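You operate a simulated robot arm through the tools that you are given. There is no shell and no other tool.

You run a simulated robot arm. Do the job below in one go: nothing can be reset, and whatever is moved stays where it is left.

## Task
Hoist the blue beam onto the lift table and unhook it.
Fine: wind it up 7 cm or more, land it mid-table, slide the hook back about 10 cm.

The check looks at the end state, three seconds after you hand in, the way a careful person would. Anything else that was tipped, shoved, dropped, spilled or broken makes it a failure.

## Robot
A 7-joint arm with a four-finger gripper, fixed in place. Base frame: the origin is at the foot of the arm, x ahead of it, y to its left, z up. Lengths are in m, angles in rad, forces in N, time in s.
With the tool pointing down near the work surface it reaches from about 0.1 to 0.84 m from the base axis. Its first joint turns from -1.204 to 3.002 rad. Payload 3.67 kg.
The tool frame sits at the grasp point between the pads (the TCP): z along the fingers, y along the line on which they close. The tips reach 0.028 m beyond it. Largest opening 0.112 m; the body of the gripper starts 0.073 m behind the TCP.
Orientation is told as [roll, pitch, yaw] about the base's x, y, z axes, in that order, counted from this pose: with the fingers straight down and closing along the base's y, the tool's x points along the base's -x, its y along +y and its z along -z.

## Interface
- The arm moves only by the tool arm_command. Its argument "series" is one flat list of numbers, 7 for each row, row after row: the turn, a rotation vector about the base's x, y, z in rad, then the shift along the base's x, y, z in m, then the closure, from 0 (fully open) to 1 (shut). In form: [rx, ry, rz, tx, ty, tz, hand, rx, ry, rz, tx, ty, tz, hand, ...]. A call has 1 to 20 rows; each row is the pose to reach, as a shift and turn from the pose commanded when the call began. Rows are played at 5 a second. More than 0.05 m and 0.15 rad between two rows, or a gripper value outside its range, and nothing of the call is played. Where a pose cannot be reached the arm comes as near as it can. A force on the tool above 90 N (or 10 N above the force at the start of the call, whichever is more), or a blocked arm, ends the call early, and 0.2 s more pass. The fingers move at their own pace and stop on an object; they squeeze with about 39 N. The grip force told is the motor's: it shows also when the fingers shut on nothing. Time passes only in rows, and 0.2 s behind the last, so rows that repeat a pose let the fingers close. It gives the time, the measured TCP pose, the force on the tool (base axes), the opening and the grip force at its end, in the units of the frame above (readings bear some noise), with the torque about the TCP (base axes, N m) and any sound that the robot's microphone picked up.
- Cameras (640 x 400 px; columns grow to the right, rows downward): "scene" is fixed at [0.0543, 0.6589, 1.5414]; the picture's right is [-0.59, -0.81, 0.00], its down [-0.26, 0.19, -0.95] and it looks along [0.77, -0.56, -0.32] (base axes); focal length 311 px, centre (320, 200). "wrist" rides on the gripper at [0.06, -0.018, -0.104] in the tool frame; the picture's right is [0.29, 0.96, 0.00], its down [-0.80, 0.24, -0.55] and it looks along [-0.53, 0.16, 0.83] (tool axes); focal length 234 px, centre (320, 200). There is no depth. A picture from a camera that has moved, and an enlarged one, comes with that camera's place and axes in the base frame and with its lens. The place of the scene camera against the robot may be out by one fixed shift of up to 0.012 m in any direction.
- get_image(camera): a new picture of that camera. No time passes.
- slide_trunk(by): slides the trunk up (or, below 0, down) by that many m; the arm rides with it, the base frame stays. It gives what a move gives, with no picture.
- close_up(camera, box): a new picture of the part [left, top, right, bottom] of that camera's present view, enlarged. No time passes.
- close_job(): hands the job in; it is judged then, once.

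Places have to be worked out from the pictures, the camera data and where the tool is seen. Open the gripper and draw the arm clear of the work before you hand the job in, unless the task says otherwise.

The tools are called after "Request:" by a JSON object that holds its "op" and its "data". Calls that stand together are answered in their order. arm_command: Moves the arm, as the interface text tells. Its arguments: {"type":"object","properties":{"series":{"type":"array"}},"required":["series"]} The other tools are called the same way: slide_trunk (by) slides the trunk up or down; get_image (camera) takes a picture; close_up (camera, box) takes an enlarged picture of a part of a camera's view; close_job () hands the job in.

At the start:

```text
t: 0.0
tcp_pos: [0.6208, 0.1378, 1.523]
ee_rot: [-0.001, 0.002, 0.0]
ft_force: [0.7, 0.2, -0.8]
torque: [0.03, -0.01, 0.0]
width: 0.1118
grasp_force: 0.0
trunk travel left (down, up): [-0.775, 0.065]
```

scene: 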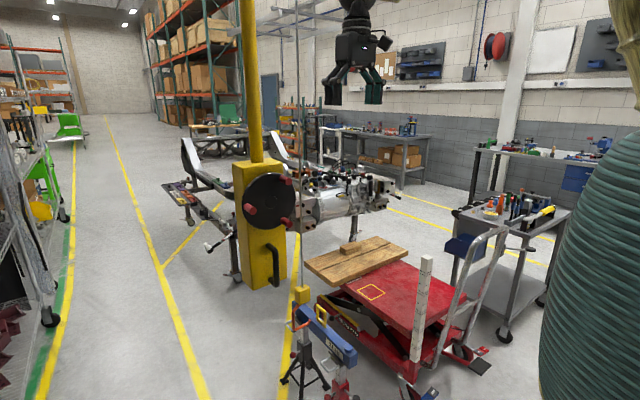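
wrist: 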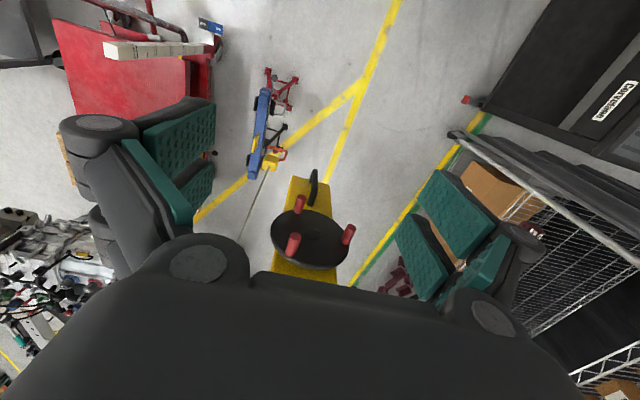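

I start by looking closer at the crane, the beam and the lift table before moving anything.

Request:
{"op": "close_up", "data": {"camera": "scene", "box": [200, 140, 360, 300]}}

Request:
{"op": "close_up", "data": {"camera": "scene", "box": [260, 220, 500, 400]}}

Request:
{"op": "close_up", "data": {"camera": "wrist", "box": [180, 0, 420, 300]}}

Request:
{"op": "close_up", "data": {"camera": "scene", "box": [160, 0, 420, 160]}}

```text
2.50 times, centred on (280, 220) of scene
camera zoom: at [0.0543, 0.6589, 1.5414], right [-0.59, -0.81, 0.0], down [-0.26, 0.19, -0.95], along [0.77, -0.56, -0.32], focal length 778 px, centre (420, 150)
```

zoom: 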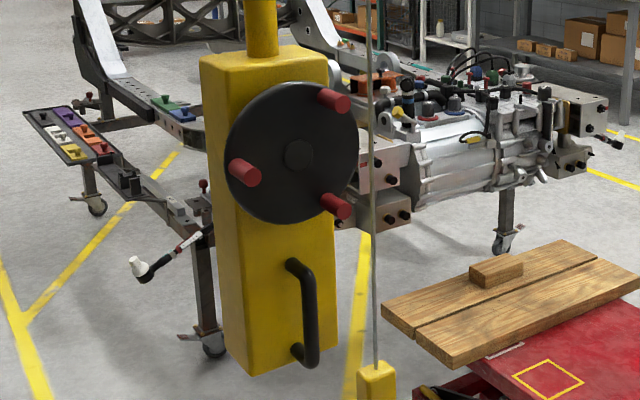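

```text
2.22 times, centred on (380, 310) of scene
camera zoom: at [0.0543, 0.6589, 1.5414], right [-0.59, -0.81, 0.0], down [-0.26, 0.19, -0.95], along [0.77, -0.56, -0.32], focal length 692 px, centre (187, -44)
```

zoom: 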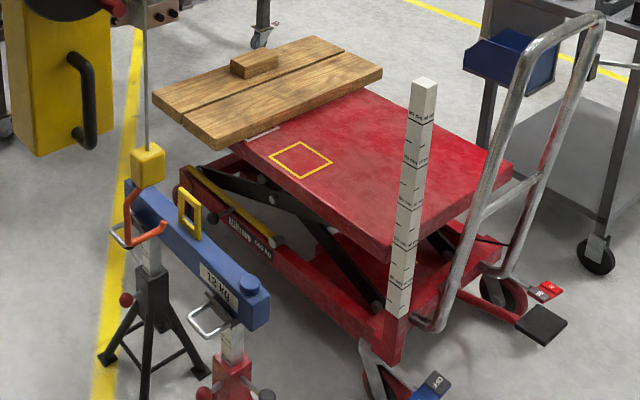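

```text
1.33 times, centred on (300, 150) of wrist
camera zoom: at [0.5607, 0.1187, 1.627], right [-0.29, 0.96, 0.0], down [0.8, 0.24, 0.55], along [0.53, 0.16, -0.83], focal length 312 px, centre (347, 267)
```

zoom: 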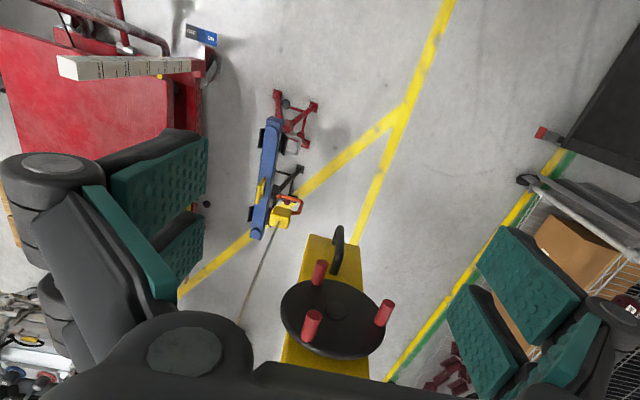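

```text
2.46 times, centred on (290, 80) of scene
camera zoom: at [0.0543, 0.6589, 1.5414], right [-0.59, -0.81, 0.0], down [-0.26, 0.19, -0.95], along [0.77, -0.56, -0.32], focal length 766 px, centre (394, 495)
```

zoom: 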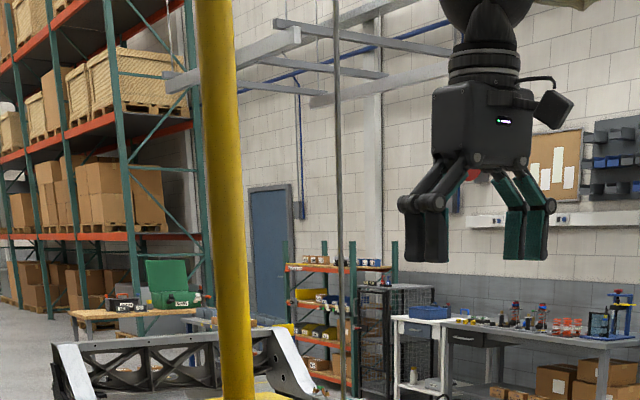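

The beam lies on two stands along x at roughly y -0.04, the hook hangs just to its +y side, and the winch wheel faces me at about (0.95, 0.21, 1.19). I move the arm to the right at this height, well clear of everything, to view the table and hook from another place.

Request:
{"op": "arm_command", "data": {"series": [0, 0, -0.08, -0.01, -0.04, 0, 0, 0, 0, -0.16, -0.02, -0.08, 0, 0, 0, 0, -0.24, -0.03, -0.12, 0, 0, 0, 0, -0.32, -0.04, -0.16, 0, 0, 0, 0, -0.4, -0.05, -0.2, 0, 0, 0, 0, -0.48, -0.06, -0.24, 0, 0, 0, 0, -0.56, -0.07, -0.28, 0, 0, 0, 0, -0.6, -0.08, -0.3, 0, 0]}}

Request:
{"op": "get_image", "data": {"camera": "wrist"}}

Request:
{"op": "get_image", "data": {"camera": "scene"}}

```text
t: 1.8
tcp_pos: [0.5424, -0.1625, 1.5237]
ee_rot: [0.002, 0.002, -0.6]
ft_force: [-0.4, -0.4, -0.3]
torque: [0.04, -0.02, 0.01]
width: 0.1121
grasp_force: 0.0
trunk travel left (down, up): [-0.775, 0.065]
```

```text
taken
camera wrist: at [0.4817, -0.1458, 1.6278], right [0.3, 0.95, 0.0], down [0.79, -0.25, 0.55], along [0.53, -0.17, -0.83], focal length 234 px, centre (320, 200)
```

wrist: 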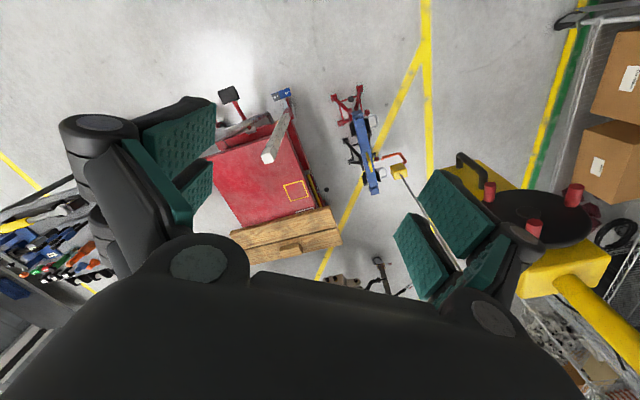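

```text
taken
```

scene: 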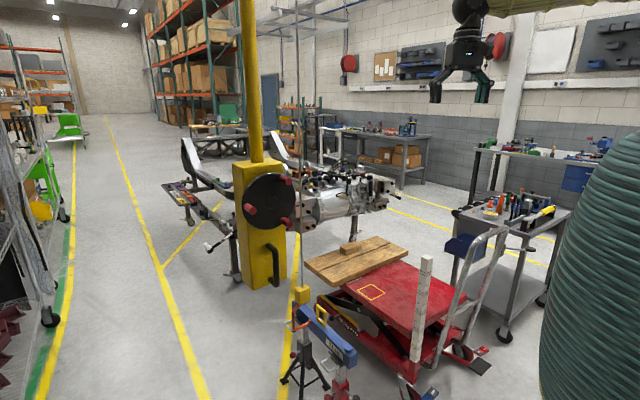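

This view shows the beam, hook and table together from a second angle. I enlarge parts of it for measuring.

Request:
{"op": "close_up", "data": {"camera": "wrist", "box": [300, 70, 460, 210]}}

Request:
{"op": "close_up", "data": {"camera": "wrist", "box": [200, 80, 360, 280]}}

Request:
{"op": "close_up", "data": {"camera": "wrist", "box": [440, 140, 640, 360]}}

Request:
{"op": "close_up", "data": {"camera": "scene", "box": [270, 270, 370, 370]}}

```text
2.86 times, centred on (380, 140) of wrist
camera zoom: at [0.4817, -0.1458, 1.6278], right [0.3, 0.95, 0.0], down [0.79, -0.25, 0.55], along [0.53, -0.17, -0.83], focal length 669 px, centre (149, 371)
```

zoom: 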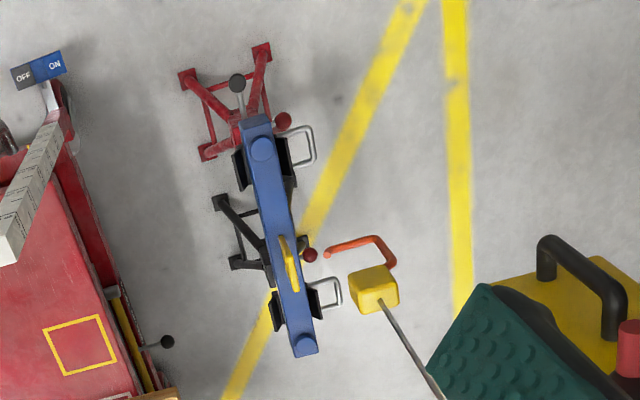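

```text
2.00 times, centred on (280, 180) of wrist
camera zoom: at [0.4817, -0.1458, 1.6278], right [0.3, 0.95, 0.0], down [0.79, -0.25, 0.55], along [0.53, -0.17, -0.83], focal length 468 px, centre (400, 240)
```

zoom: 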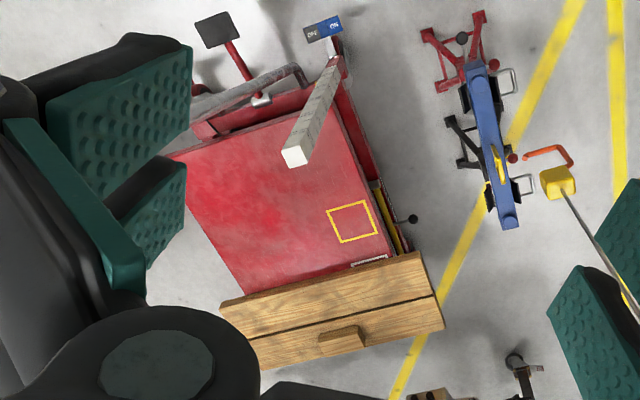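

```text
1.82 times, centred on (540, 250) of wrist
camera zoom: at [0.4817, -0.1458, 1.6278], right [0.3, 0.95, 0.0], down [0.79, -0.25, 0.55], along [0.53, -0.17, -0.83], focal length 426 px, centre (-80, 109)
```

zoom: 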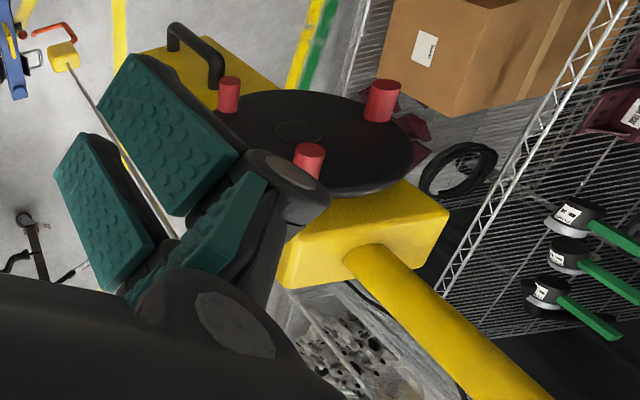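

```text
4.00 times, centred on (320, 320) of scene
camera zoom: at [0.0543, 0.6589, 1.5414], right [-0.59, -0.81, 0.0], down [-0.26, 0.19, -0.95], along [0.77, -0.56, -0.32], focal length 1245 px, centre (320, -280)
```

zoom: 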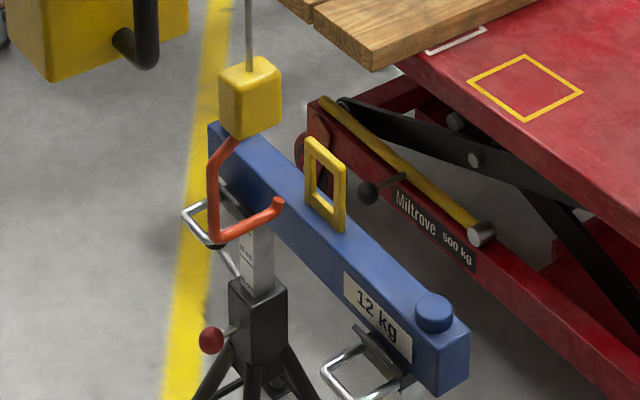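

The triangulation is consistent: table top z≈0.44 (x from about 0.76, board from about 1.27, y from about -0.42 to -0.92), beam y≈-0.065 with its eye at about (1.03, -0.065, 0.55), and hook prong along y at x≈1.026, z≈0.554 with its tip at y≈0. I turn back to yaw 0 and move slightly inward, so I can look up at how the crane is guided.

Request:
{"op": "arm_command", "data": {"series": [0, 0, 0.12, 0, 0.03, 0, 0, 0, 0, 0.24, 0, 0.06, 0, 0, 0, 0, 0.36, 0, 0.09, 0, 0, 0, 0, 0.48, 0, 0.12, 0, 0, 0, 0, 0.6, 0, 0.15, 0, 0]}}

Request:
{"op": "arm_command", "data": {"series": [0, -0.14, 0, 0, 0, 0, 0, 0, -0.28, 0, 0, 0, 0, 0, 0, -0.42, 0, 0, 0, 0, 0, 0, -0.56, 0, 0, 0, 0, 0, 0, -0.7, 0, 0, 0, 0, 0, 0, -0.84, 0, 0, 0, 0, 0, 0, -0.98, 0, 0, 0, 0, 0, 0, -1.12, 0, 0, 0, 0, 0, 0, -1.26, 0, 0, 0, 0, 0, 0, -1.4, 0, 0, 0, 0, 0, 0, -1.54, 0, 0, 0, 0, 0]}}

Request:
{"op": "get_image", "data": {"camera": "wrist"}}

Request:
{"op": "get_image", "data": {"camera": "scene"}}

```text
t: 3.0
tcp_pos: [0.5437, -0.0104, 1.5239]
ee_rot: [-0.001, 0.0, 0.003]
ft_force: [0.6, -0.6, 1.0]
torque: [-0.05, 0.02, -0.02]
width: 0.1122
grasp_force: 0.0
trunk travel left (down, up): [-0.775, 0.065]
```

```text
t: 5.4
tcp_pos: [0.541, -0.0106, 1.5232]
ee_rot: [-0.02, -1.544, 0.021]
ft_force: [-0.3, 0.4, 0.4]
torque: [0.0, -0.04, -0.04]
width: 0.112
grasp_force: 0.1
trunk travel left (down, up): [-0.775, 0.065]
```

```text
taken
camera wrist: at [0.4349, -0.0298, 1.4662], right [-0.01, 0.96, -0.29], down [-0.53, 0.24, 0.81], along [0.85, 0.16, 0.51], focal length 234 px, centre (320, 200)
```

wrist: 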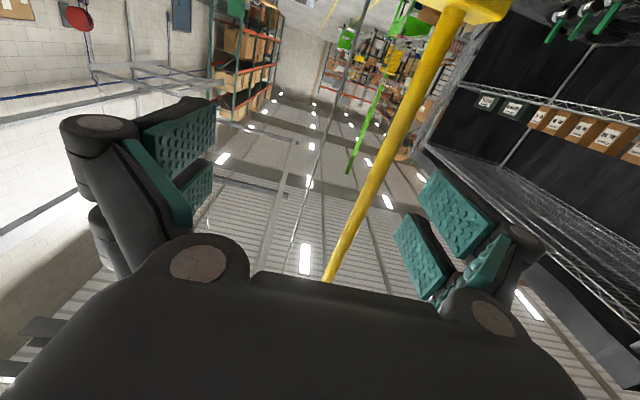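

```text
taken
```

scene: 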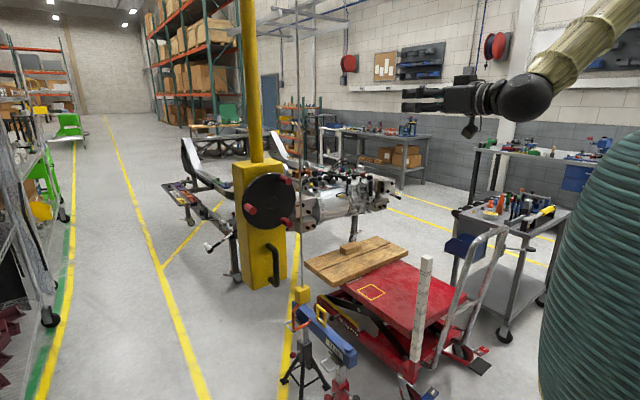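

The post and the cable both run far up to the ceiling, so the yellow box hangs from an overhead trolley. I place the handle bar at about (0.92, 0.208, 0.885–1.0), below the wheel centre. The tool is now level, so I lower the trunk to handle height while the arm is still well back.

Request:
{"op": "slide_trunk", "data": {"by": -0.3}}

Request:
{"op": "slide_trunk", "data": {"by": -0.27}}

Request:
{"op": "get_image", "data": {"camera": "wrist"}}

Request:
{"op": "get_image", "data": {"camera": "scene"}}

```text
t: 8.4
tcp_pos: [0.5407, -0.0123, 1.2224]
ee_rot: [0.01, -1.537, -0.012]
ft_force: [-0.6, 0.0, 0.8]
torque: [0.0, 0.01, 0.05]
width: 0.1123
grasp_force: 0.1
trunk travel left (down, up): [-0.475, 0.365]
```

```text
t: 11.2
tcp_pos: [0.541, -0.0122, 0.9526]
ee_rot: [0.011, -1.538, -0.013]
ft_force: [0.0, -0.6, 0.0]
torque: [-0.02, 0.0, 0.0]
width: 0.1118
grasp_force: 0.0
trunk travel left (down, up): [-0.205, 0.635]
```

```text
taken
camera wrist: at [0.4345, -0.0311, 0.8965], right [-0.01, 0.96, -0.29], down [-0.53, 0.24, 0.81], along [0.85, 0.16, 0.5], focal length 234 px, centre (320, 200)
```

wrist: 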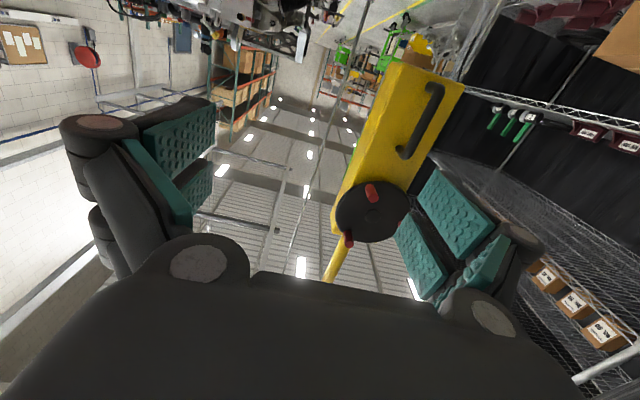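

```text
taken
```

scene: 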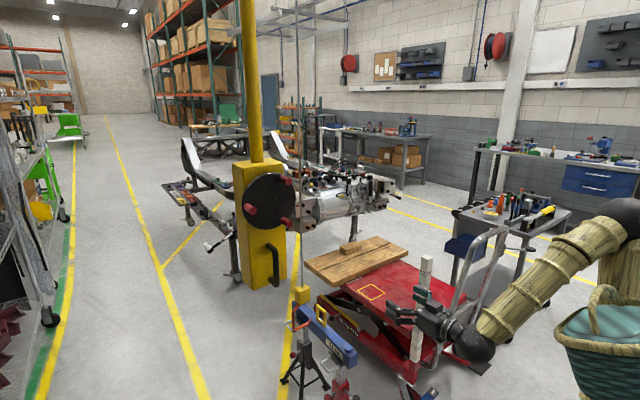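

The crane box with wheel and handle is now in the wrist view. I enlarge it to fix the handle and knob positions.

Request:
{"op": "close_up", "data": {"camera": "wrist", "box": [320, 40, 480, 290]}}

Request:
{"op": "close_up", "data": {"camera": "scene", "box": [225, 150, 315, 295]}}

```text
1.60 times, centred on (400, 165) of wrist
camera zoom: at [0.4345, -0.0311, 0.8965], right [-0.01, 0.96, -0.29], down [-0.53, 0.24, 0.81], along [0.85, 0.16, 0.5], focal length 375 px, centre (192, 256)
```

zoom: 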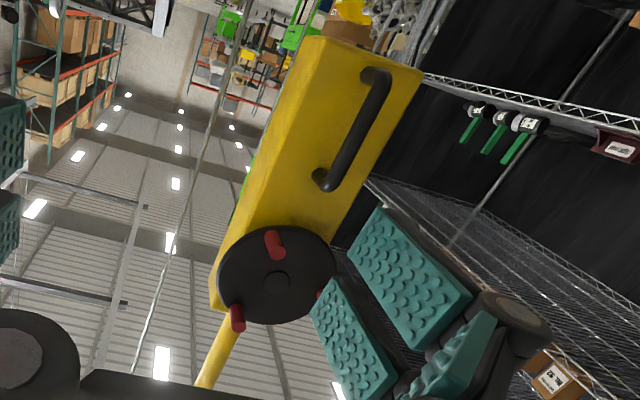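

```text
2.76 times, centred on (270, 222) of scene
camera zoom: at [0.0543, 0.6589, 1.5414], right [-0.59, -0.81, 0.0], down [-0.26, 0.19, -0.95], along [0.77, -0.56, -0.32], focal length 859 px, centre (458, 138)
```

zoom: 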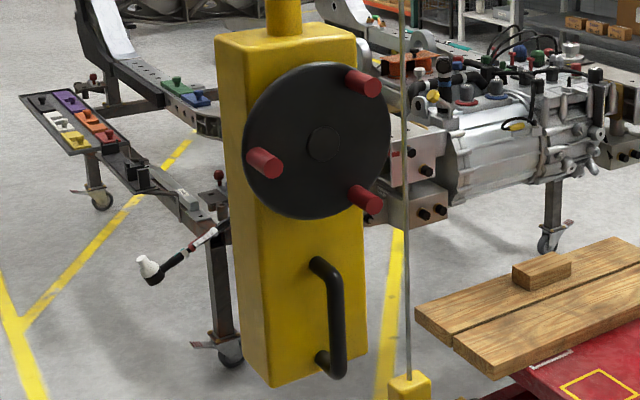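

The triangulation is good to about a millimetre: handle bar at (0.92, 0.212), z 0.893–1.018, wheel centre (y 0.210, z 1.2005), knobs at radius 0.084 with tips at x≈0.886. I go to a point short of the handle with the tool level and the fingers open.

Request:
{"op": "arm_command", "data": {"series": [0, -0.004, 0, 0.02, 0.04, 0, 0, 0, -0.008, 0, 0.05, 0.075, 0, 0, 0, -0.012, 0, 0.08, 0.11, 0, 0, 0, -0.016, 0, 0.11, 0.145, 0, 0, 0, -0.02, 0, 0.145, 0.175, 0, 0, 0, -0.024, 0, 0.18, 0.205, 0.001, 0, 0, -0.03, 0, 0.22, 0.224, 0.002, 0, 0, -0.03, 0, 0.265, 0.224, 0.002, 0, 0, -0.03, 0, 0.29, 0.224, 0.002, 0]}}

Request:
{"op": "get_image", "data": {"camera": "wrist"}}

Request:
{"op": "get_image", "data": {"camera": "scene"}}

```text
t: 13.2
tcp_pos: [0.8322, 0.2105, 0.9553]
ee_rot: [-0.185, -1.57, 0.186]
ft_force: [0.9, 0.3, 0.3]
torque: [-0.02, -0.01, -0.03]
width: 0.1117
grasp_force: 0.1
trunk travel left (down, up): [-0.205, 0.635]
```

```text
taken
camera wrist: at [0.7279, 0.1922, 0.8957], right [0.0, 0.96, -0.29], down [-0.55, 0.24, 0.8], along [0.83, 0.16, 0.53], focal length 234 px, centre (320, 200)
```

wrist: 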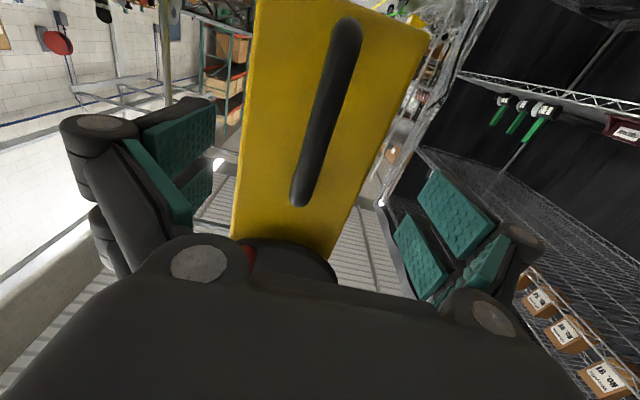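

```text
taken
```

scene: 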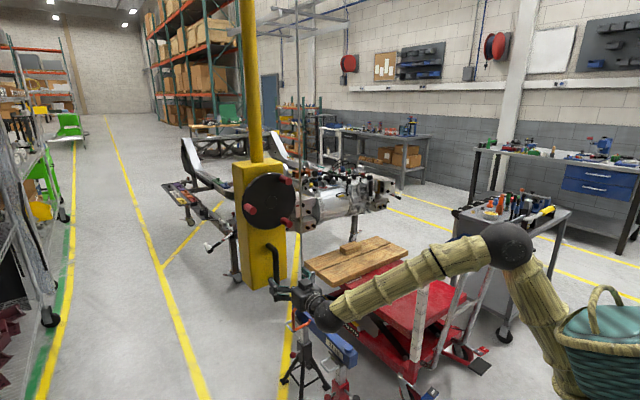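

The handle bar is centred between the open fingers at the row where the TCP will be. I drive 0.088 m straight ahead and close on the bar without moving it.

Request:
{"op": "arm_command", "data": {"series": [0, 0, 0, 0.03, 0.001, 0, 0, 0, 0, 0, 0.06, 0.001, 0, 0, 0, 0, 0, 0.087, 0.001, 0, 0, 0, 0, 0, 0.087, 0.001, 0, 0]}}

Request:
{"op": "get_image", "data": {"camera": "wrist"}}

Request:
{"op": "close_up", "data": {"camera": "scene", "box": [225, 210, 345, 310]}}

```text
t: 14.2
tcp_pos: [0.9175, 0.2119, 0.9545]
ee_rot: [0.475, -1.568, -0.474]
ft_force: [-0.4, -0.2, 0.1]
torque: [0.01, -0.04, -0.01]
width: 0.1122
grasp_force: 0.2
trunk travel left (down, up): [-0.205, 0.635]
```

```text
taken
camera wrist: at [0.814, 0.1941, 0.8948], right [0.0, 0.96, -0.29], down [-0.55, 0.24, 0.8], along [0.83, 0.16, 0.53], focal length 234 px, centre (320, 200)
```

wrist: 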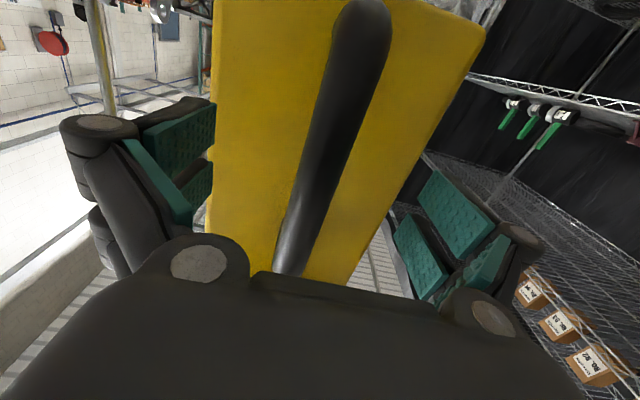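

```text
4.00 times, centred on (285, 260) of scene
camera zoom: at [0.0543, 0.6589, 1.5414], right [-0.59, -0.81, 0.0], down [-0.26, 0.19, -0.95], along [0.77, -0.56, -0.32], focal length 1245 px, centre (460, -40)
```

zoom: 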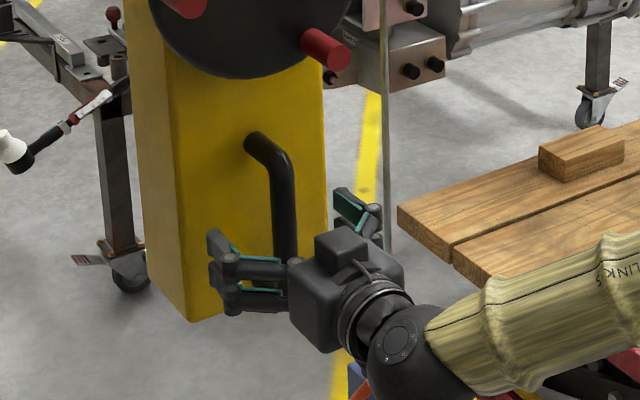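

The bar sits between the pads. I close the gripper on it, holding the pose.

Request:
{"op": "arm_command", "data": {"series": [0, 0, 0, 0, 0, 0, 0.5, 0, 0, 0, 0, 0, 0, 0.8, 0, 0, 0, 0, 0, 0, 1, 0, 0, 0, 0, 0, 0, 1, 0, 0, 0, 0, 0, 0, 1]}}

Request:
{"op": "get_image", "data": {"camera": "wrist"}}

Request:
{"op": "get_image", "data": {"camera": "scene"}}

```text
t: 15.3
tcp_pos: [0.9183, 0.2105, 0.9538]
ee_rot: [0.937, -1.568, -0.94]
ft_force: [-0.4, -11.3, -2.1]
torque: [-0.27, 0.39, -0.46]
width: 0.0208
grasp_force: 45.1
trunk travel left (down, up): [-0.205, 0.635]
```

```text
taken
camera wrist: at [0.8141, 0.1923, 0.8949], right [0.0, 0.96, -0.29], down [-0.55, 0.24, 0.8], along [0.83, 0.16, 0.53], focal length 234 px, centre (320, 200)
```

wrist: 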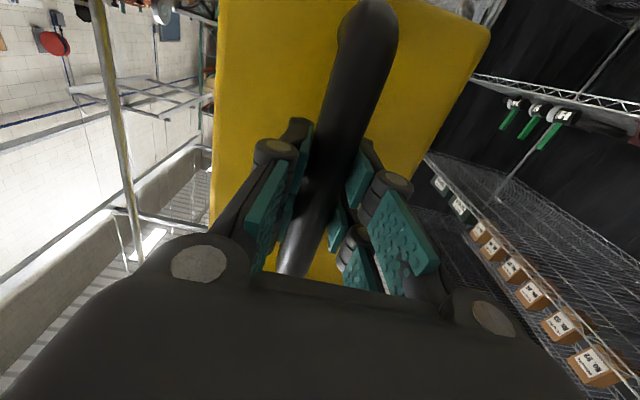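

```text
taken
```

scene: 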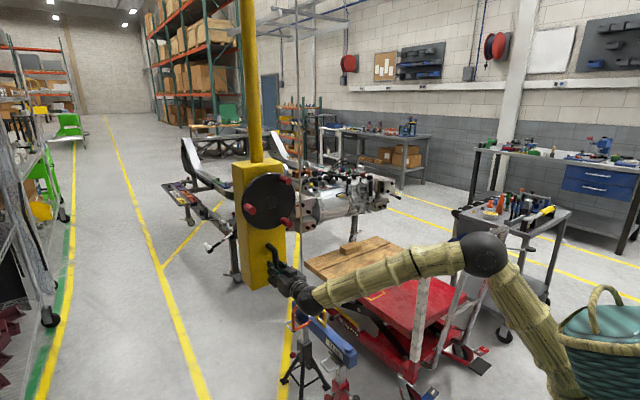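

The grip holds the bar (20.8 mm). I slide slowly toward −y by 3 cm first, to see how the crane moves and how much force it takes.

Request:
{"op": "arm_command", "data": {"series": [0, 0, 0, 0, -0.005, 0, 1, 0, 0, 0, 0, -0.01, 0, 1, 0, 0, 0, 0, -0.015, 0, 1, 0, 0, 0, 0, -0.02, 0, 1, 0, 0, 0, 0, -0.025, 0, 1, 0, 0, 0, 0, -0.03, 0, 1, 0, 0, 0, 0, -0.03, 0, 1]}}

Request:
{"op": "get_image", "data": {"camera": "scene"}}

Request:
{"op": "close_up", "data": {"camera": "scene", "box": [270, 270, 370, 370]}}

```text
t: 16.9
tcp_pos: [0.9185, 0.184, 0.9546]
ee_rot: [-0.68, -1.57, 0.679]
ft_force: [11.8, 7.5, 8.3]
torque: [-0.01, -0.87, -0.03]
width: 0.0206
grasp_force: 45.0
trunk travel left (down, up): [-0.205, 0.635]
```

```text
taken
```

scene: 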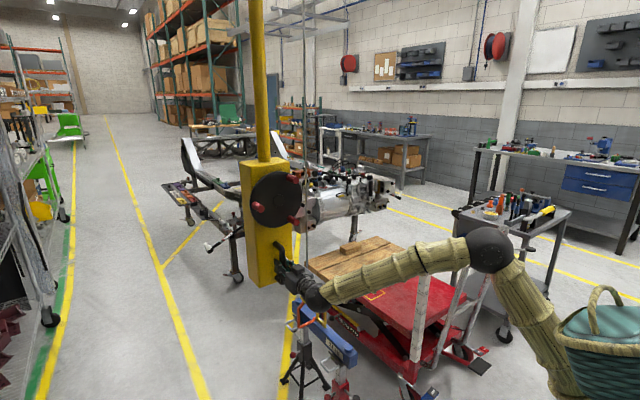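

```text
4.00 times, centred on (320, 320) of scene
camera zoom: at [0.0543, 0.6589, 1.5414], right [-0.59, -0.81, 0.0], down [-0.26, 0.19, -0.95], along [0.77, -0.56, -0.32], focal length 1245 px, centre (320, -280)
```

zoom: 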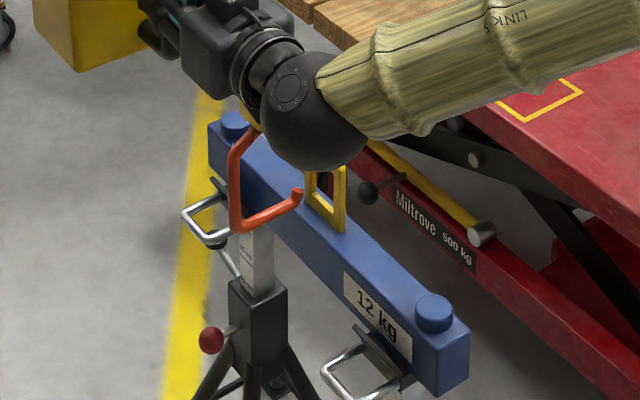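

The whole crane (box, cable, hook) slides along −y with low force, and the hook tip is heading straight into the eye opening. I continue slowly by 4 cm and check the tip.

Request:
{"op": "arm_command", "data": {"series": [0, 0, 0, 0, -0.005, 0, 1, 0, 0, 0, 0, -0.01, 0, 1, 0, 0, 0, 0, -0.015, 0, 1, 0, 0, 0, 0, -0.02, 0, 1, 0, 0, 0, 0, -0.025, 0, 1, 0, 0, 0, 0, -0.03, 0, 1, 0, 0, 0, 0, -0.035, 0, 1, 0, 0, 0, 0, -0.035, 0, 1, 0, 0, 0, 0, -0.035, 0, 1]}}

Request:
{"op": "close_up", "data": {"camera": "scene", "box": [270, 270, 370, 370]}}

```text
t: 18.9
tcp_pos: [0.919, 0.1465, 0.9539]
ee_rot: [0.272, -1.57, -0.274]
ft_force: [22.3, 4.2, 8.9]
torque: [-0.11, 0.26, -0.05]
width: 0.0206
grasp_force: 44.9
trunk travel left (down, up): [-0.205, 0.635]
```

```text
4.00 times, centred on (320, 320) of scene
camera zoom: at [0.0543, 0.6589, 1.5414], right [-0.59, -0.81, 0.0], down [-0.26, 0.19, -0.95], along [0.77, -0.56, -0.32], focal length 1245 px, centre (320, -280)
```

zoom: 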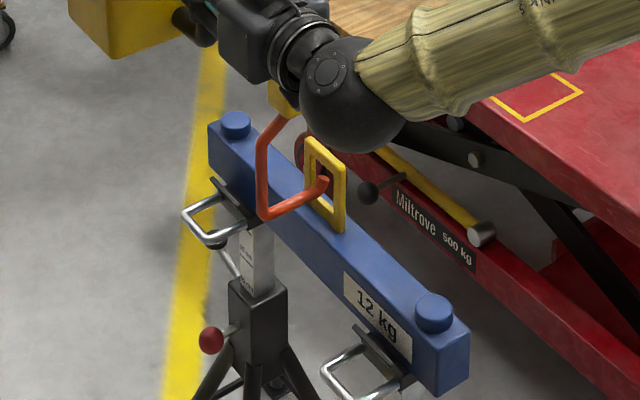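

The tip is inside the eye opening. A sideways force of +22 N in x has built up, so the crane's track probably runs slightly toward +x; I ease the tool by a few mm in +x and see whether the force drops.

Request:
{"op": "arm_command", "data": {"series": [0, 0, 0, 0.002, 0, 0, 1, 0, 0, 0, 0.004, 0, 0, 1, 0, 0, 0, 0.004, 0, 0, 1]}}

Request:
{"op": "get_image", "data": {"camera": "scene"}}

```text
t: 19.8
tcp_pos: [0.9202, 0.1476, 0.955]
ee_rot: [-0.067, -1.57, 0.07]
ft_force: [-40.2, -10.2, -10.9]
torque: [0.08, 0.01, -0.09]
width: 0.0208
grasp_force: 45.1
trunk travel left (down, up): [-0.205, 0.635]
```

```text
taken
```

scene: 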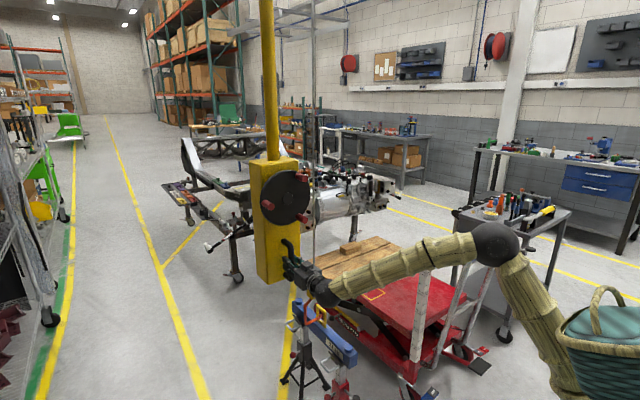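

The neutral x is only about 1.4 mm off, so the track runs straight along y. I go back 2.6 mm in x and slide the remaining 4.2 cm so the cable hangs right over the eye.

Request:
{"op": "arm_command", "data": {"series": [0, 0, 0, -0.0026, 0, 0, 1, 0, 0, 0, -0.0026, -0.005, 0, 1, 0, 0, 0, -0.0026, -0.01, 0, 1, 0, 0, 0, -0.0026, -0.015, 0, 1, 0, 0, 0, -0.0026, -0.02, 0, 1, 0, 0, 0, -0.0026, -0.025, 0, 1, 0, 0, 0, -0.0026, -0.03, 0, 1, 0, 0, 0, -0.0026, -0.035, 0, 1, 0, 0, 0, -0.0026, -0.04, 0, 1, 0, 0, 0, -0.0026, -0.042, 0, 1, 0, 0, 0, -0.0026, -0.042, 0, 1]}}

Request:
{"op": "close_up", "data": {"camera": "scene", "box": [270, 270, 370, 370]}}

Request:
{"op": "get_image", "data": {"camera": "wrist"}}

```text
t: 22.1
tcp_pos: [0.9194, 0.1059, 0.9543]
ee_rot: [-0.006, -1.571, 0.009]
ft_force: [9.0, 9.5, 0.1]
torque: [0.04, -0.72, -0.07]
width: 0.0206
grasp_force: 44.9
trunk travel left (down, up): [-0.205, 0.635]
```

```text
4.00 times, centred on (320, 320) of scene
camera zoom: at [0.0543, 0.6589, 1.5414], right [-0.59, -0.81, 0.0], down [-0.26, 0.19, -0.95], along [0.77, -0.56, -0.32], focal length 1245 px, centre (320, -280)
```

zoom: 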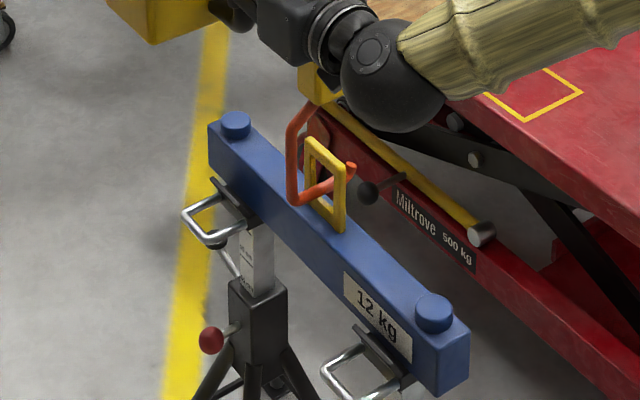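

```text
taken
camera wrist: at [0.8148, 0.0879, 0.8951], right [0.0, 0.96, -0.29], down [-0.55, 0.24, 0.8], along [0.83, 0.16, 0.53], focal length 234 px, centre (320, 200)
```

wrist: 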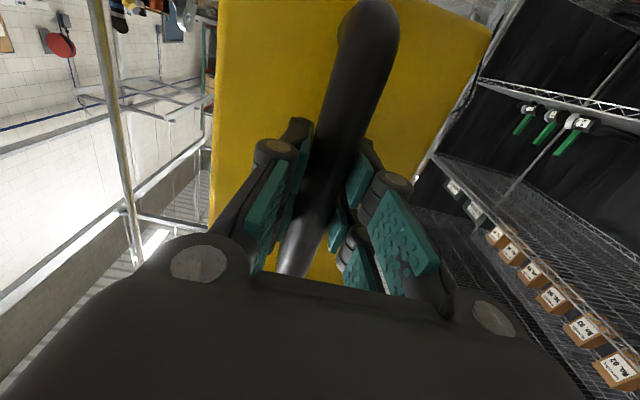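

The prong is now through the eye and centred under it (crane moved 0.105 m). I open the gripper and back straight out from the handle.

Request:
{"op": "arm_command", "data": {"series": [0, 0, 0, 0, 0, 0, 0.6, 0, 0, 0, 0, 0, 0, 0.2, 0, 0, 0, 0, 0, 0, 0, 0, 0, 0, -0.03, 0, 0, 0, 0, 0, 0, -0.07, 0, 0, 0, 0, 0, 0, -0.11, 0, 0, 0]}}

Request:
{"op": "slide_trunk", "data": {"by": 0.2455}}

Request:
{"op": "get_image", "data": {"camera": "wrist"}}

Request:
{"op": "get_image", "data": {"camera": "scene"}}

```text
t: 23.6
tcp_pos: [0.8106, 0.1049, 0.9549]
ee_rot: [0.095, -1.569, -0.096]
ft_force: [-0.3, 0.2, 0.0]
torque: [-0.02, -0.03, -0.01]
width: 0.112
grasp_force: 0.0
trunk travel left (down, up): [-0.205, 0.635]
```

```text
t: 26.1
tcp_pos: [0.8098, 0.1032, 1.2009]
ee_rot: [0.318, -1.568, -0.319]
ft_force: [0.0, 0.0, -1.6]
torque: [-0.02, -0.02, 0.01]
width: 0.1122
grasp_force: 0.0
trunk travel left (down, up): [-0.45, 0.389]
```

```text
taken
camera wrist: at [0.7055, 0.0854, 1.1414], right [0.0, 0.96, -0.29], down [-0.55, 0.24, 0.8], along [0.83, 0.16, 0.53], focal length 234 px, centre (320, 200)
```

wrist: 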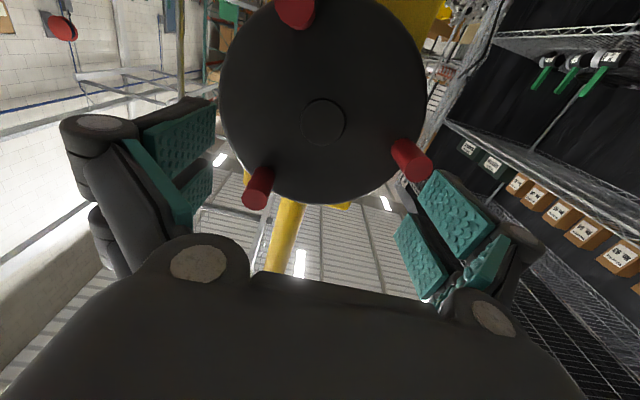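

```text
taken
```

scene: 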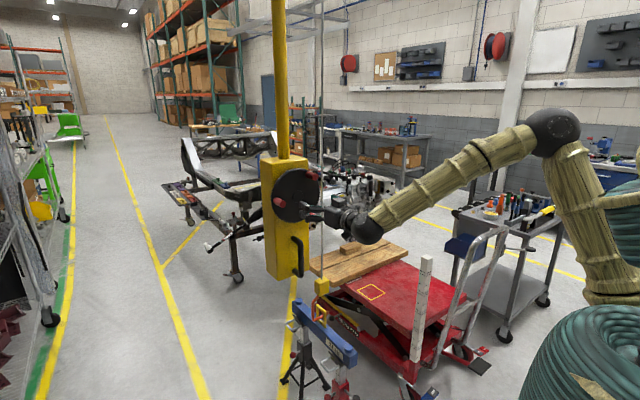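

The wheel centre is at y≈0.1057, z≈1.1995 after the slide, with one knob at the +y side (0.190, 1.201). I move in front of that knob, go in to x≈0.895 with the fingers around it, and then close.

Request:
{"op": "arm_command", "data": {"series": [0, 0, 0, 0, 0.04, 0, 0.3, 0, 0, 0, 0, 0.086, 0, 0.4, 0, 0, 0, 0.04, 0.086, 0, 0.4, 0, 0, 0, 0.07, 0.086, 0, 0.4, 0, 0, 0, 0.086, 0.086, 0, 0.4, 0, 0, 0, 0.086, 0.086, 0, 0.4]}}

Request:
{"op": "get_image", "data": {"camera": "wrist"}}

Request:
{"op": "close_up", "data": {"camera": "scene", "box": [240, 130, 380, 240]}}

```text
t: 27.5
tcp_pos: [0.8963, 0.1902, 1.202]
ee_rot: [0.081, -1.572, -0.082]
ft_force: [-0.1, 0.4, 0.6]
torque: [0.02, -0.02, -0.02]
width: 0.0673
grasp_force: 0.1
trunk travel left (down, up): [-0.45, 0.389]
```

```text
taken
camera wrist: at [0.7908, 0.1715, 1.1419], right [0.0, 0.96, -0.29], down [-0.55, 0.24, 0.8], along [0.83, 0.16, 0.53], focal length 234 px, centre (320, 200)
```

wrist: 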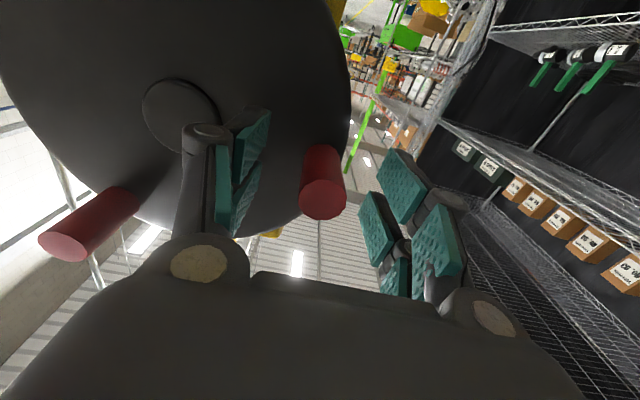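

```text
3.64 times, centred on (310, 185) of scene
camera zoom: at [0.0543, 0.6589, 1.5414], right [-0.59, -0.81, 0.0], down [-0.26, 0.19, -0.95], along [0.77, -0.56, -0.32], focal length 1132 px, centre (356, 254)
```

zoom: 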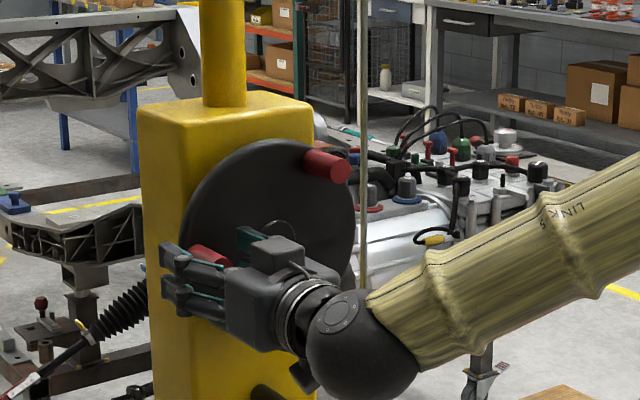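

The knob is between the pads. I close on it and hold.

Request:
{"op": "arm_command", "data": {"series": [0, 0, 0, 0, 0, 0, 0.7, 0, 0, 0, 0, 0, 0, 1, 0, 0, 0, 0, 0, 0, 1, 0, 0, 0, 0, 0, 0, 1]}}

Request:
{"op": "close_up", "data": {"camera": "scene", "box": [270, 270, 370, 370]}}

```text
t: 28.5
tcp_pos: [0.8945, 0.1912, 1.2013]
ee_rot: [-1.055, -1.569, 1.057]
ft_force: [4.5, 6.9, 4.8]
torque: [-0.21, -0.19, 0.51]
width: 0.0216
grasp_force: 45.1
trunk travel left (down, up): [-0.45, 0.389]
```

```text
4.00 times, centred on (320, 320) of scene
camera zoom: at [0.0543, 0.6589, 1.5414], right [-0.59, -0.81, 0.0], down [-0.26, 0.19, -0.95], along [0.77, -0.56, -0.32], focal length 1245 px, centre (320, -280)
```

zoom: 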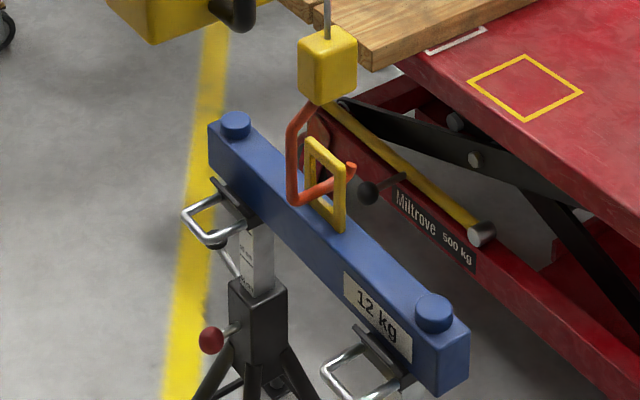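

Hook is well inside the eye with slack both ways. I make a small trial turn of the wheel, knob going upward by 0.36 rad along its circle with the tool rolling along, and watch the hook.

Request:
{"op": "arm_command", "data": {"series": [0.09, 0, 0, 0, -0.0003, 0.0076, 1, 0.18, 0, 0, 0, -0.0014, 0.015, 1, 0.27, 0, 0, 0, -0.003, 0.0224, 1, 0.36, 0, 0, 0, -0.0054, 0.0296, 1, 0.36, 0, 0, 0, -0.0054, 0.0296, 1]}}

Request:
{"op": "close_up", "data": {"camera": "scene", "box": [270, 270, 370, 370]}}

Request:
{"op": "get_image", "data": {"camera": "scene"}}

```text
t: 29.7
tcp_pos: [0.8955, 0.1853, 1.2308]
ee_rot: [1.57, -1.209, -1.566]
ft_force: [-4.4, 7.6, 0.2]
torque: [0.18, -0.07, 0.32]
width: 0.0215
grasp_force: 44.8
trunk travel left (down, up): [-0.45, 0.389]
```

```text
4.00 times, centred on (320, 320) of scene
camera zoom: at [0.0543, 0.6589, 1.5414], right [-0.59, -0.81, 0.0], down [-0.26, 0.19, -0.95], along [0.77, -0.56, -0.32], focal length 1245 px, centre (320, -280)
```

zoom: 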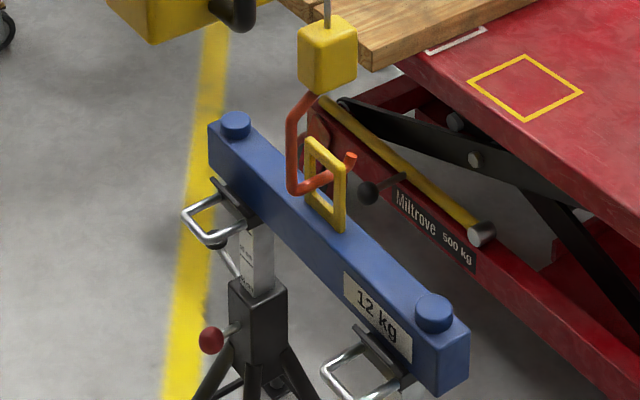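

```text
taken
```

scene: 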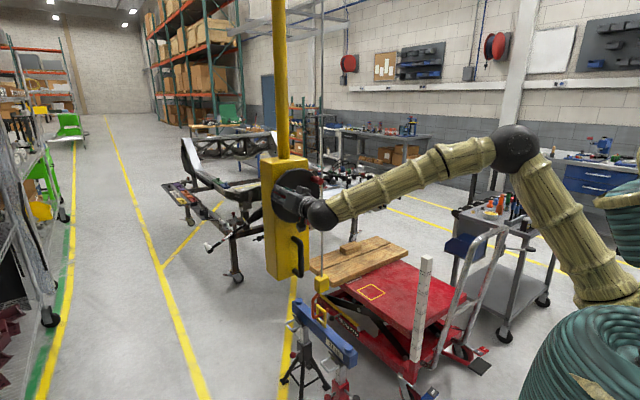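

That direction raises the hook: about 1.6 cm for 0.36 rad, i.e. roughly 0.043 m per rad, and the prong is now just under the top of the eye. I turn a further 0.3 rad slowly, so I can read the force as the beam's weight comes on.

Request:
{"op": "arm_command", "data": {"series": [0.04, 0, 0, 0, -0.0012, 0.0031, 1, 0.08, 0, 0, 0, -0.0026, 0.0062, 1, 0.12, 0, 0, 0, -0.0041, 0.0092, 1, 0.16, 0, 0, 0, -0.0057, 0.0121, 1, 0.2, 0, 0, 0, -0.0074, 0.015, 1, 0.24, 0, 0, 0, -0.0093, 0.0178, 1, 0.3, 0, 0, 0, -0.0123, 0.0219, 1, 0.3, 0, 0, 0, -0.0123, 0.0219, 1]}}

Request:
{"op": "close_up", "data": {"camera": "scene", "box": [270, 270, 370, 370]}}

Request:
{"op": "close_up", "data": {"camera": "scene", "box": [240, 130, 380, 240]}}

```text
t: 31.5
tcp_pos: [0.8954, 0.1735, 1.2527]
ee_rot: [1.566, -0.909, -1.567]
ft_force: [-16.1, 0.8, -13.9]
torque: [0.64, 0.31, 0.48]
width: 0.0213
grasp_force: 44.7
trunk travel left (down, up): [-0.45, 0.389]
```

```text
4.00 times, centred on (320, 320) of scene
camera zoom: at [0.0543, 0.6589, 1.5414], right [-0.59, -0.81, 0.0], down [-0.26, 0.19, -0.95], along [0.77, -0.56, -0.32], focal length 1245 px, centre (320, -280)
```

zoom: 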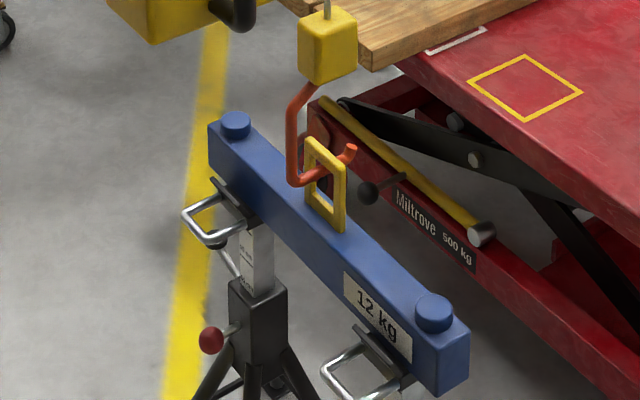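

```text
3.64 times, centred on (310, 185) of scene
camera zoom: at [0.0543, 0.6589, 1.5414], right [-0.59, -0.81, 0.0], down [-0.26, 0.19, -0.95], along [0.77, -0.56, -0.32], focal length 1132 px, centre (356, 254)
```

zoom: 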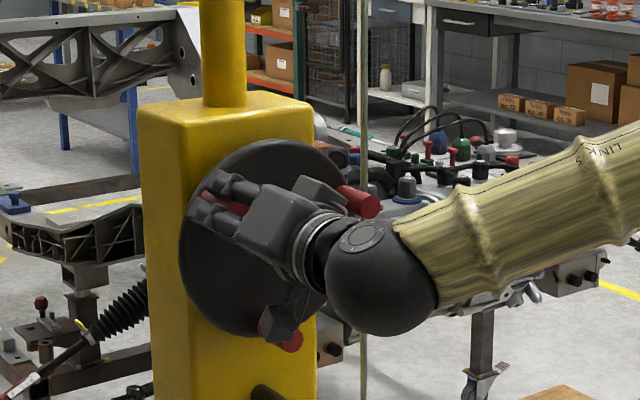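

Hook has risen about 2.6 cm in total and force is still small (−14 N in z); the beam has not lifted yet. I turn another 0.15 rad in small steps to take up the last slack and read the load.

Request:
{"op": "arm_command", "data": {"series": [0.03, 0, 0, 0, -0.0016, 0.002, 1, 0.06, 0, 0, 0, -0.0032, 0.0039, 1, 0.09, 0, 0, 0, -0.0049, 0.0058, 1, 0.12, 0, 0, 0, -0.0066, 0.0076, 1, 0.15, 0, 0, 0, -0.0083, 0.0094, 1, 0.15, 0, 0, 0, -0.0083, 0.0094, 1]}}

Request:
{"op": "close_up", "data": {"camera": "scene", "box": [270, 270, 370, 370]}}

```text
t: 32.9
tcp_pos: [0.8946, 0.1651, 1.2629]
ee_rot: [1.57, -0.762, -1.568]
ft_force: [-22.6, -0.7, -21.1]
torque: [0.85, 1.02, 0.3]
width: 0.0216
grasp_force: 44.9
trunk travel left (down, up): [-0.45, 0.389]
```

```text
4.00 times, centred on (320, 320) of scene
camera zoom: at [0.0543, 0.6589, 1.5414], right [-0.59, -0.81, 0.0], down [-0.26, 0.19, -0.95], along [0.77, -0.56, -0.32], focal length 1245 px, centre (320, -280)
```

zoom: 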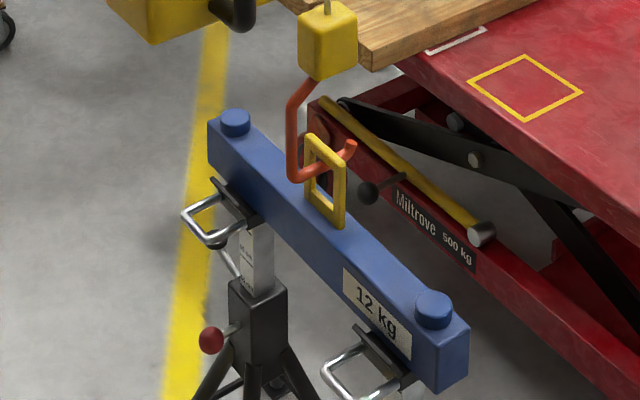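

The beam has just come off its seats by about 4 mm with only −21 N at the knob. At this harmless height I test whether the winch holds by itself: I open the fingers and compare the hook height.

Request:
{"op": "arm_command", "data": {"series": [0, 0, 0, 0, 0, 0, 0.7, 0, 0, 0, 0, 0, 0, 0.5, 0, 0, 0, 0, 0, 0, 0.4, 0, 0, 0, 0, 0, 0, 0.4]}}

Request:
{"op": "close_up", "data": {"camera": "scene", "box": [270, 270, 370, 370]}}

Request:
{"op": "get_image", "data": {"camera": "wrist"}}

```text
t: 33.9
tcp_pos: [0.8972, 0.1627, 1.2627]
ee_rot: [1.571, -0.759, -1.57]
ft_force: [-0.5, -0.7, 0.6]
torque: [0.0, -0.01, 0.03]
width: 0.0672
grasp_force: 0.0
trunk travel left (down, up): [-0.45, 0.389]
```

```text
4.00 times, centred on (320, 320) of scene
camera zoom: at [0.0543, 0.6589, 1.5414], right [-0.59, -0.81, 0.0], down [-0.26, 0.19, -0.95], along [0.77, -0.56, -0.32], focal length 1245 px, centre (320, -280)
```

zoom: 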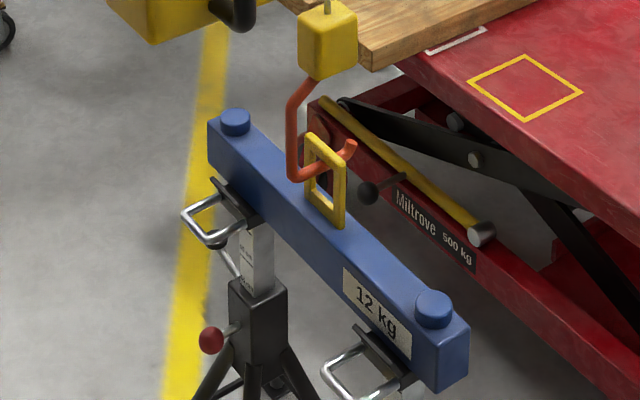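

```text
taken
camera wrist: at [0.7921, 0.193, 1.2086], right [0.0, 0.87, 0.5], down [-0.55, -0.41, 0.72], along [0.83, -0.28, 0.48], focal length 234 px, centre (320, 200)
```

wrist: 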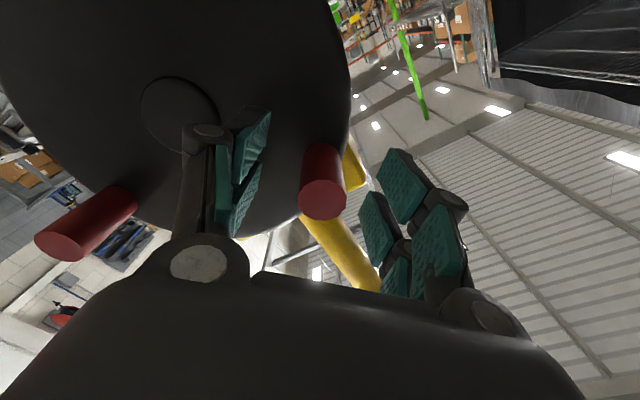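

The winch holds the load by itself (hook height unchanged with the fingers open). Next I use the −y side knob, which I place at about (0.0245, 1.216): back off, roll −1.0 rad while crossing in front of the wheel, and come in around it.

Request:
{"op": "arm_command", "data": {"series": [0, 0, 0, -0.035, 0, 0, 0.4, 0, 0, 0, -0.068, 0, 0, 0.4, -0.1117, 0, 0, -0.068, -0.0154, -0.0052, 0.4, -0.2233, 0, 0, -0.068, -0.0309, -0.0103, 0.4, -0.335, 0, 0, -0.068, -0.0463, -0.0155, 0.4, -0.4467, 0, 0, -0.068, -0.0618, -0.0206, 0.4, -0.5583, 0, 0, -0.068, -0.0772, -0.0258, 0.4, -0.67, 0, 0, -0.068, -0.0927, -0.0309, 0.4, -0.7817, 0, 0, -0.068, -0.1081, -0.0361, 0.4, -0.8933, 0, 0, -0.068, -0.1236, -0.0412, 0.4, -1.005, 0, 0, -0.068, -0.139, -0.0464, 0.4, -1.005, 0, 0, -0.068, -0.139, -0.0464, 0.4]}}

Request:
{"op": "get_image", "data": {"camera": "wrist"}}

```text
t: 36.5
tcp_pos: [0.8275, 0.0252, 1.2165]
ee_rot: [-1.567, -1.376, 1.567]
ft_force: [-0.2, -0.3, -0.8]
torque: [-0.01, -0.01, -0.01]
width: 0.0671
grasp_force: 0.1
trunk travel left (down, up): [-0.45, 0.389]
```

```text
taken
camera wrist: at [0.7233, -0.0035, 1.1615], right [0.0, 0.88, -0.47], down [-0.55, 0.39, 0.74], along [0.83, 0.26, 0.49], focal length 234 px, centre (320, 200)
```

wrist: 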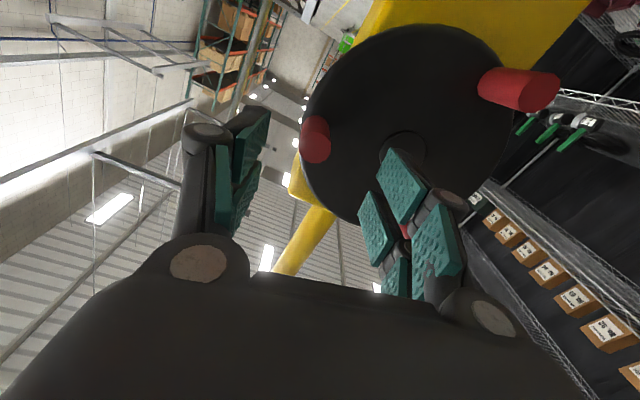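

The knob is nearly centred in the tool (about 3–4 mm toward −y). I go in with that small correction and close.

Request:
{"op": "arm_command", "data": {"series": [0, 0, 0, 0.035, -0.003, 0, 0.4, 0, 0, 0, 0.068, -0.003, 0, 0.4, 0, 0, 0, 0.068, -0.003, 0, 0.7, 0, 0, 0, 0.068, -0.003, 0, 1, 0, 0, 0, 0.068, -0.003, 0, 1, 0, 0, 0, 0.068, -0.003, 0, 1]}}

Request:
{"op": "get_image", "data": {"camera": "wrist"}}

```text
t: 37.9
tcp_pos: [0.896, 0.0228, 1.2164]
ee_rot: [-1.571, -1.375, 1.572]
ft_force: [-2.2, 0.8, 3.4]
torque: [0.02, -0.02, 0.05]
width: 0.0223
grasp_force: 44.8
trunk travel left (down, up): [-0.45, 0.389]
```

```text
taken
camera wrist: at [0.7914, -0.0069, 1.1615], right [0.0, 0.88, -0.47], down [-0.55, 0.39, 0.74], along [0.83, 0.26, 0.49], focal length 234 px, centre (320, 200)
```

wrist: 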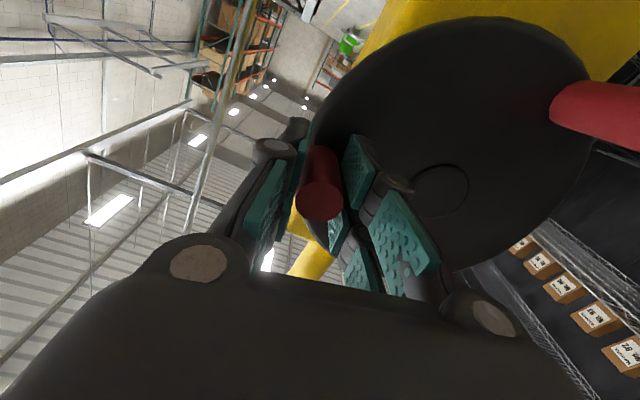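

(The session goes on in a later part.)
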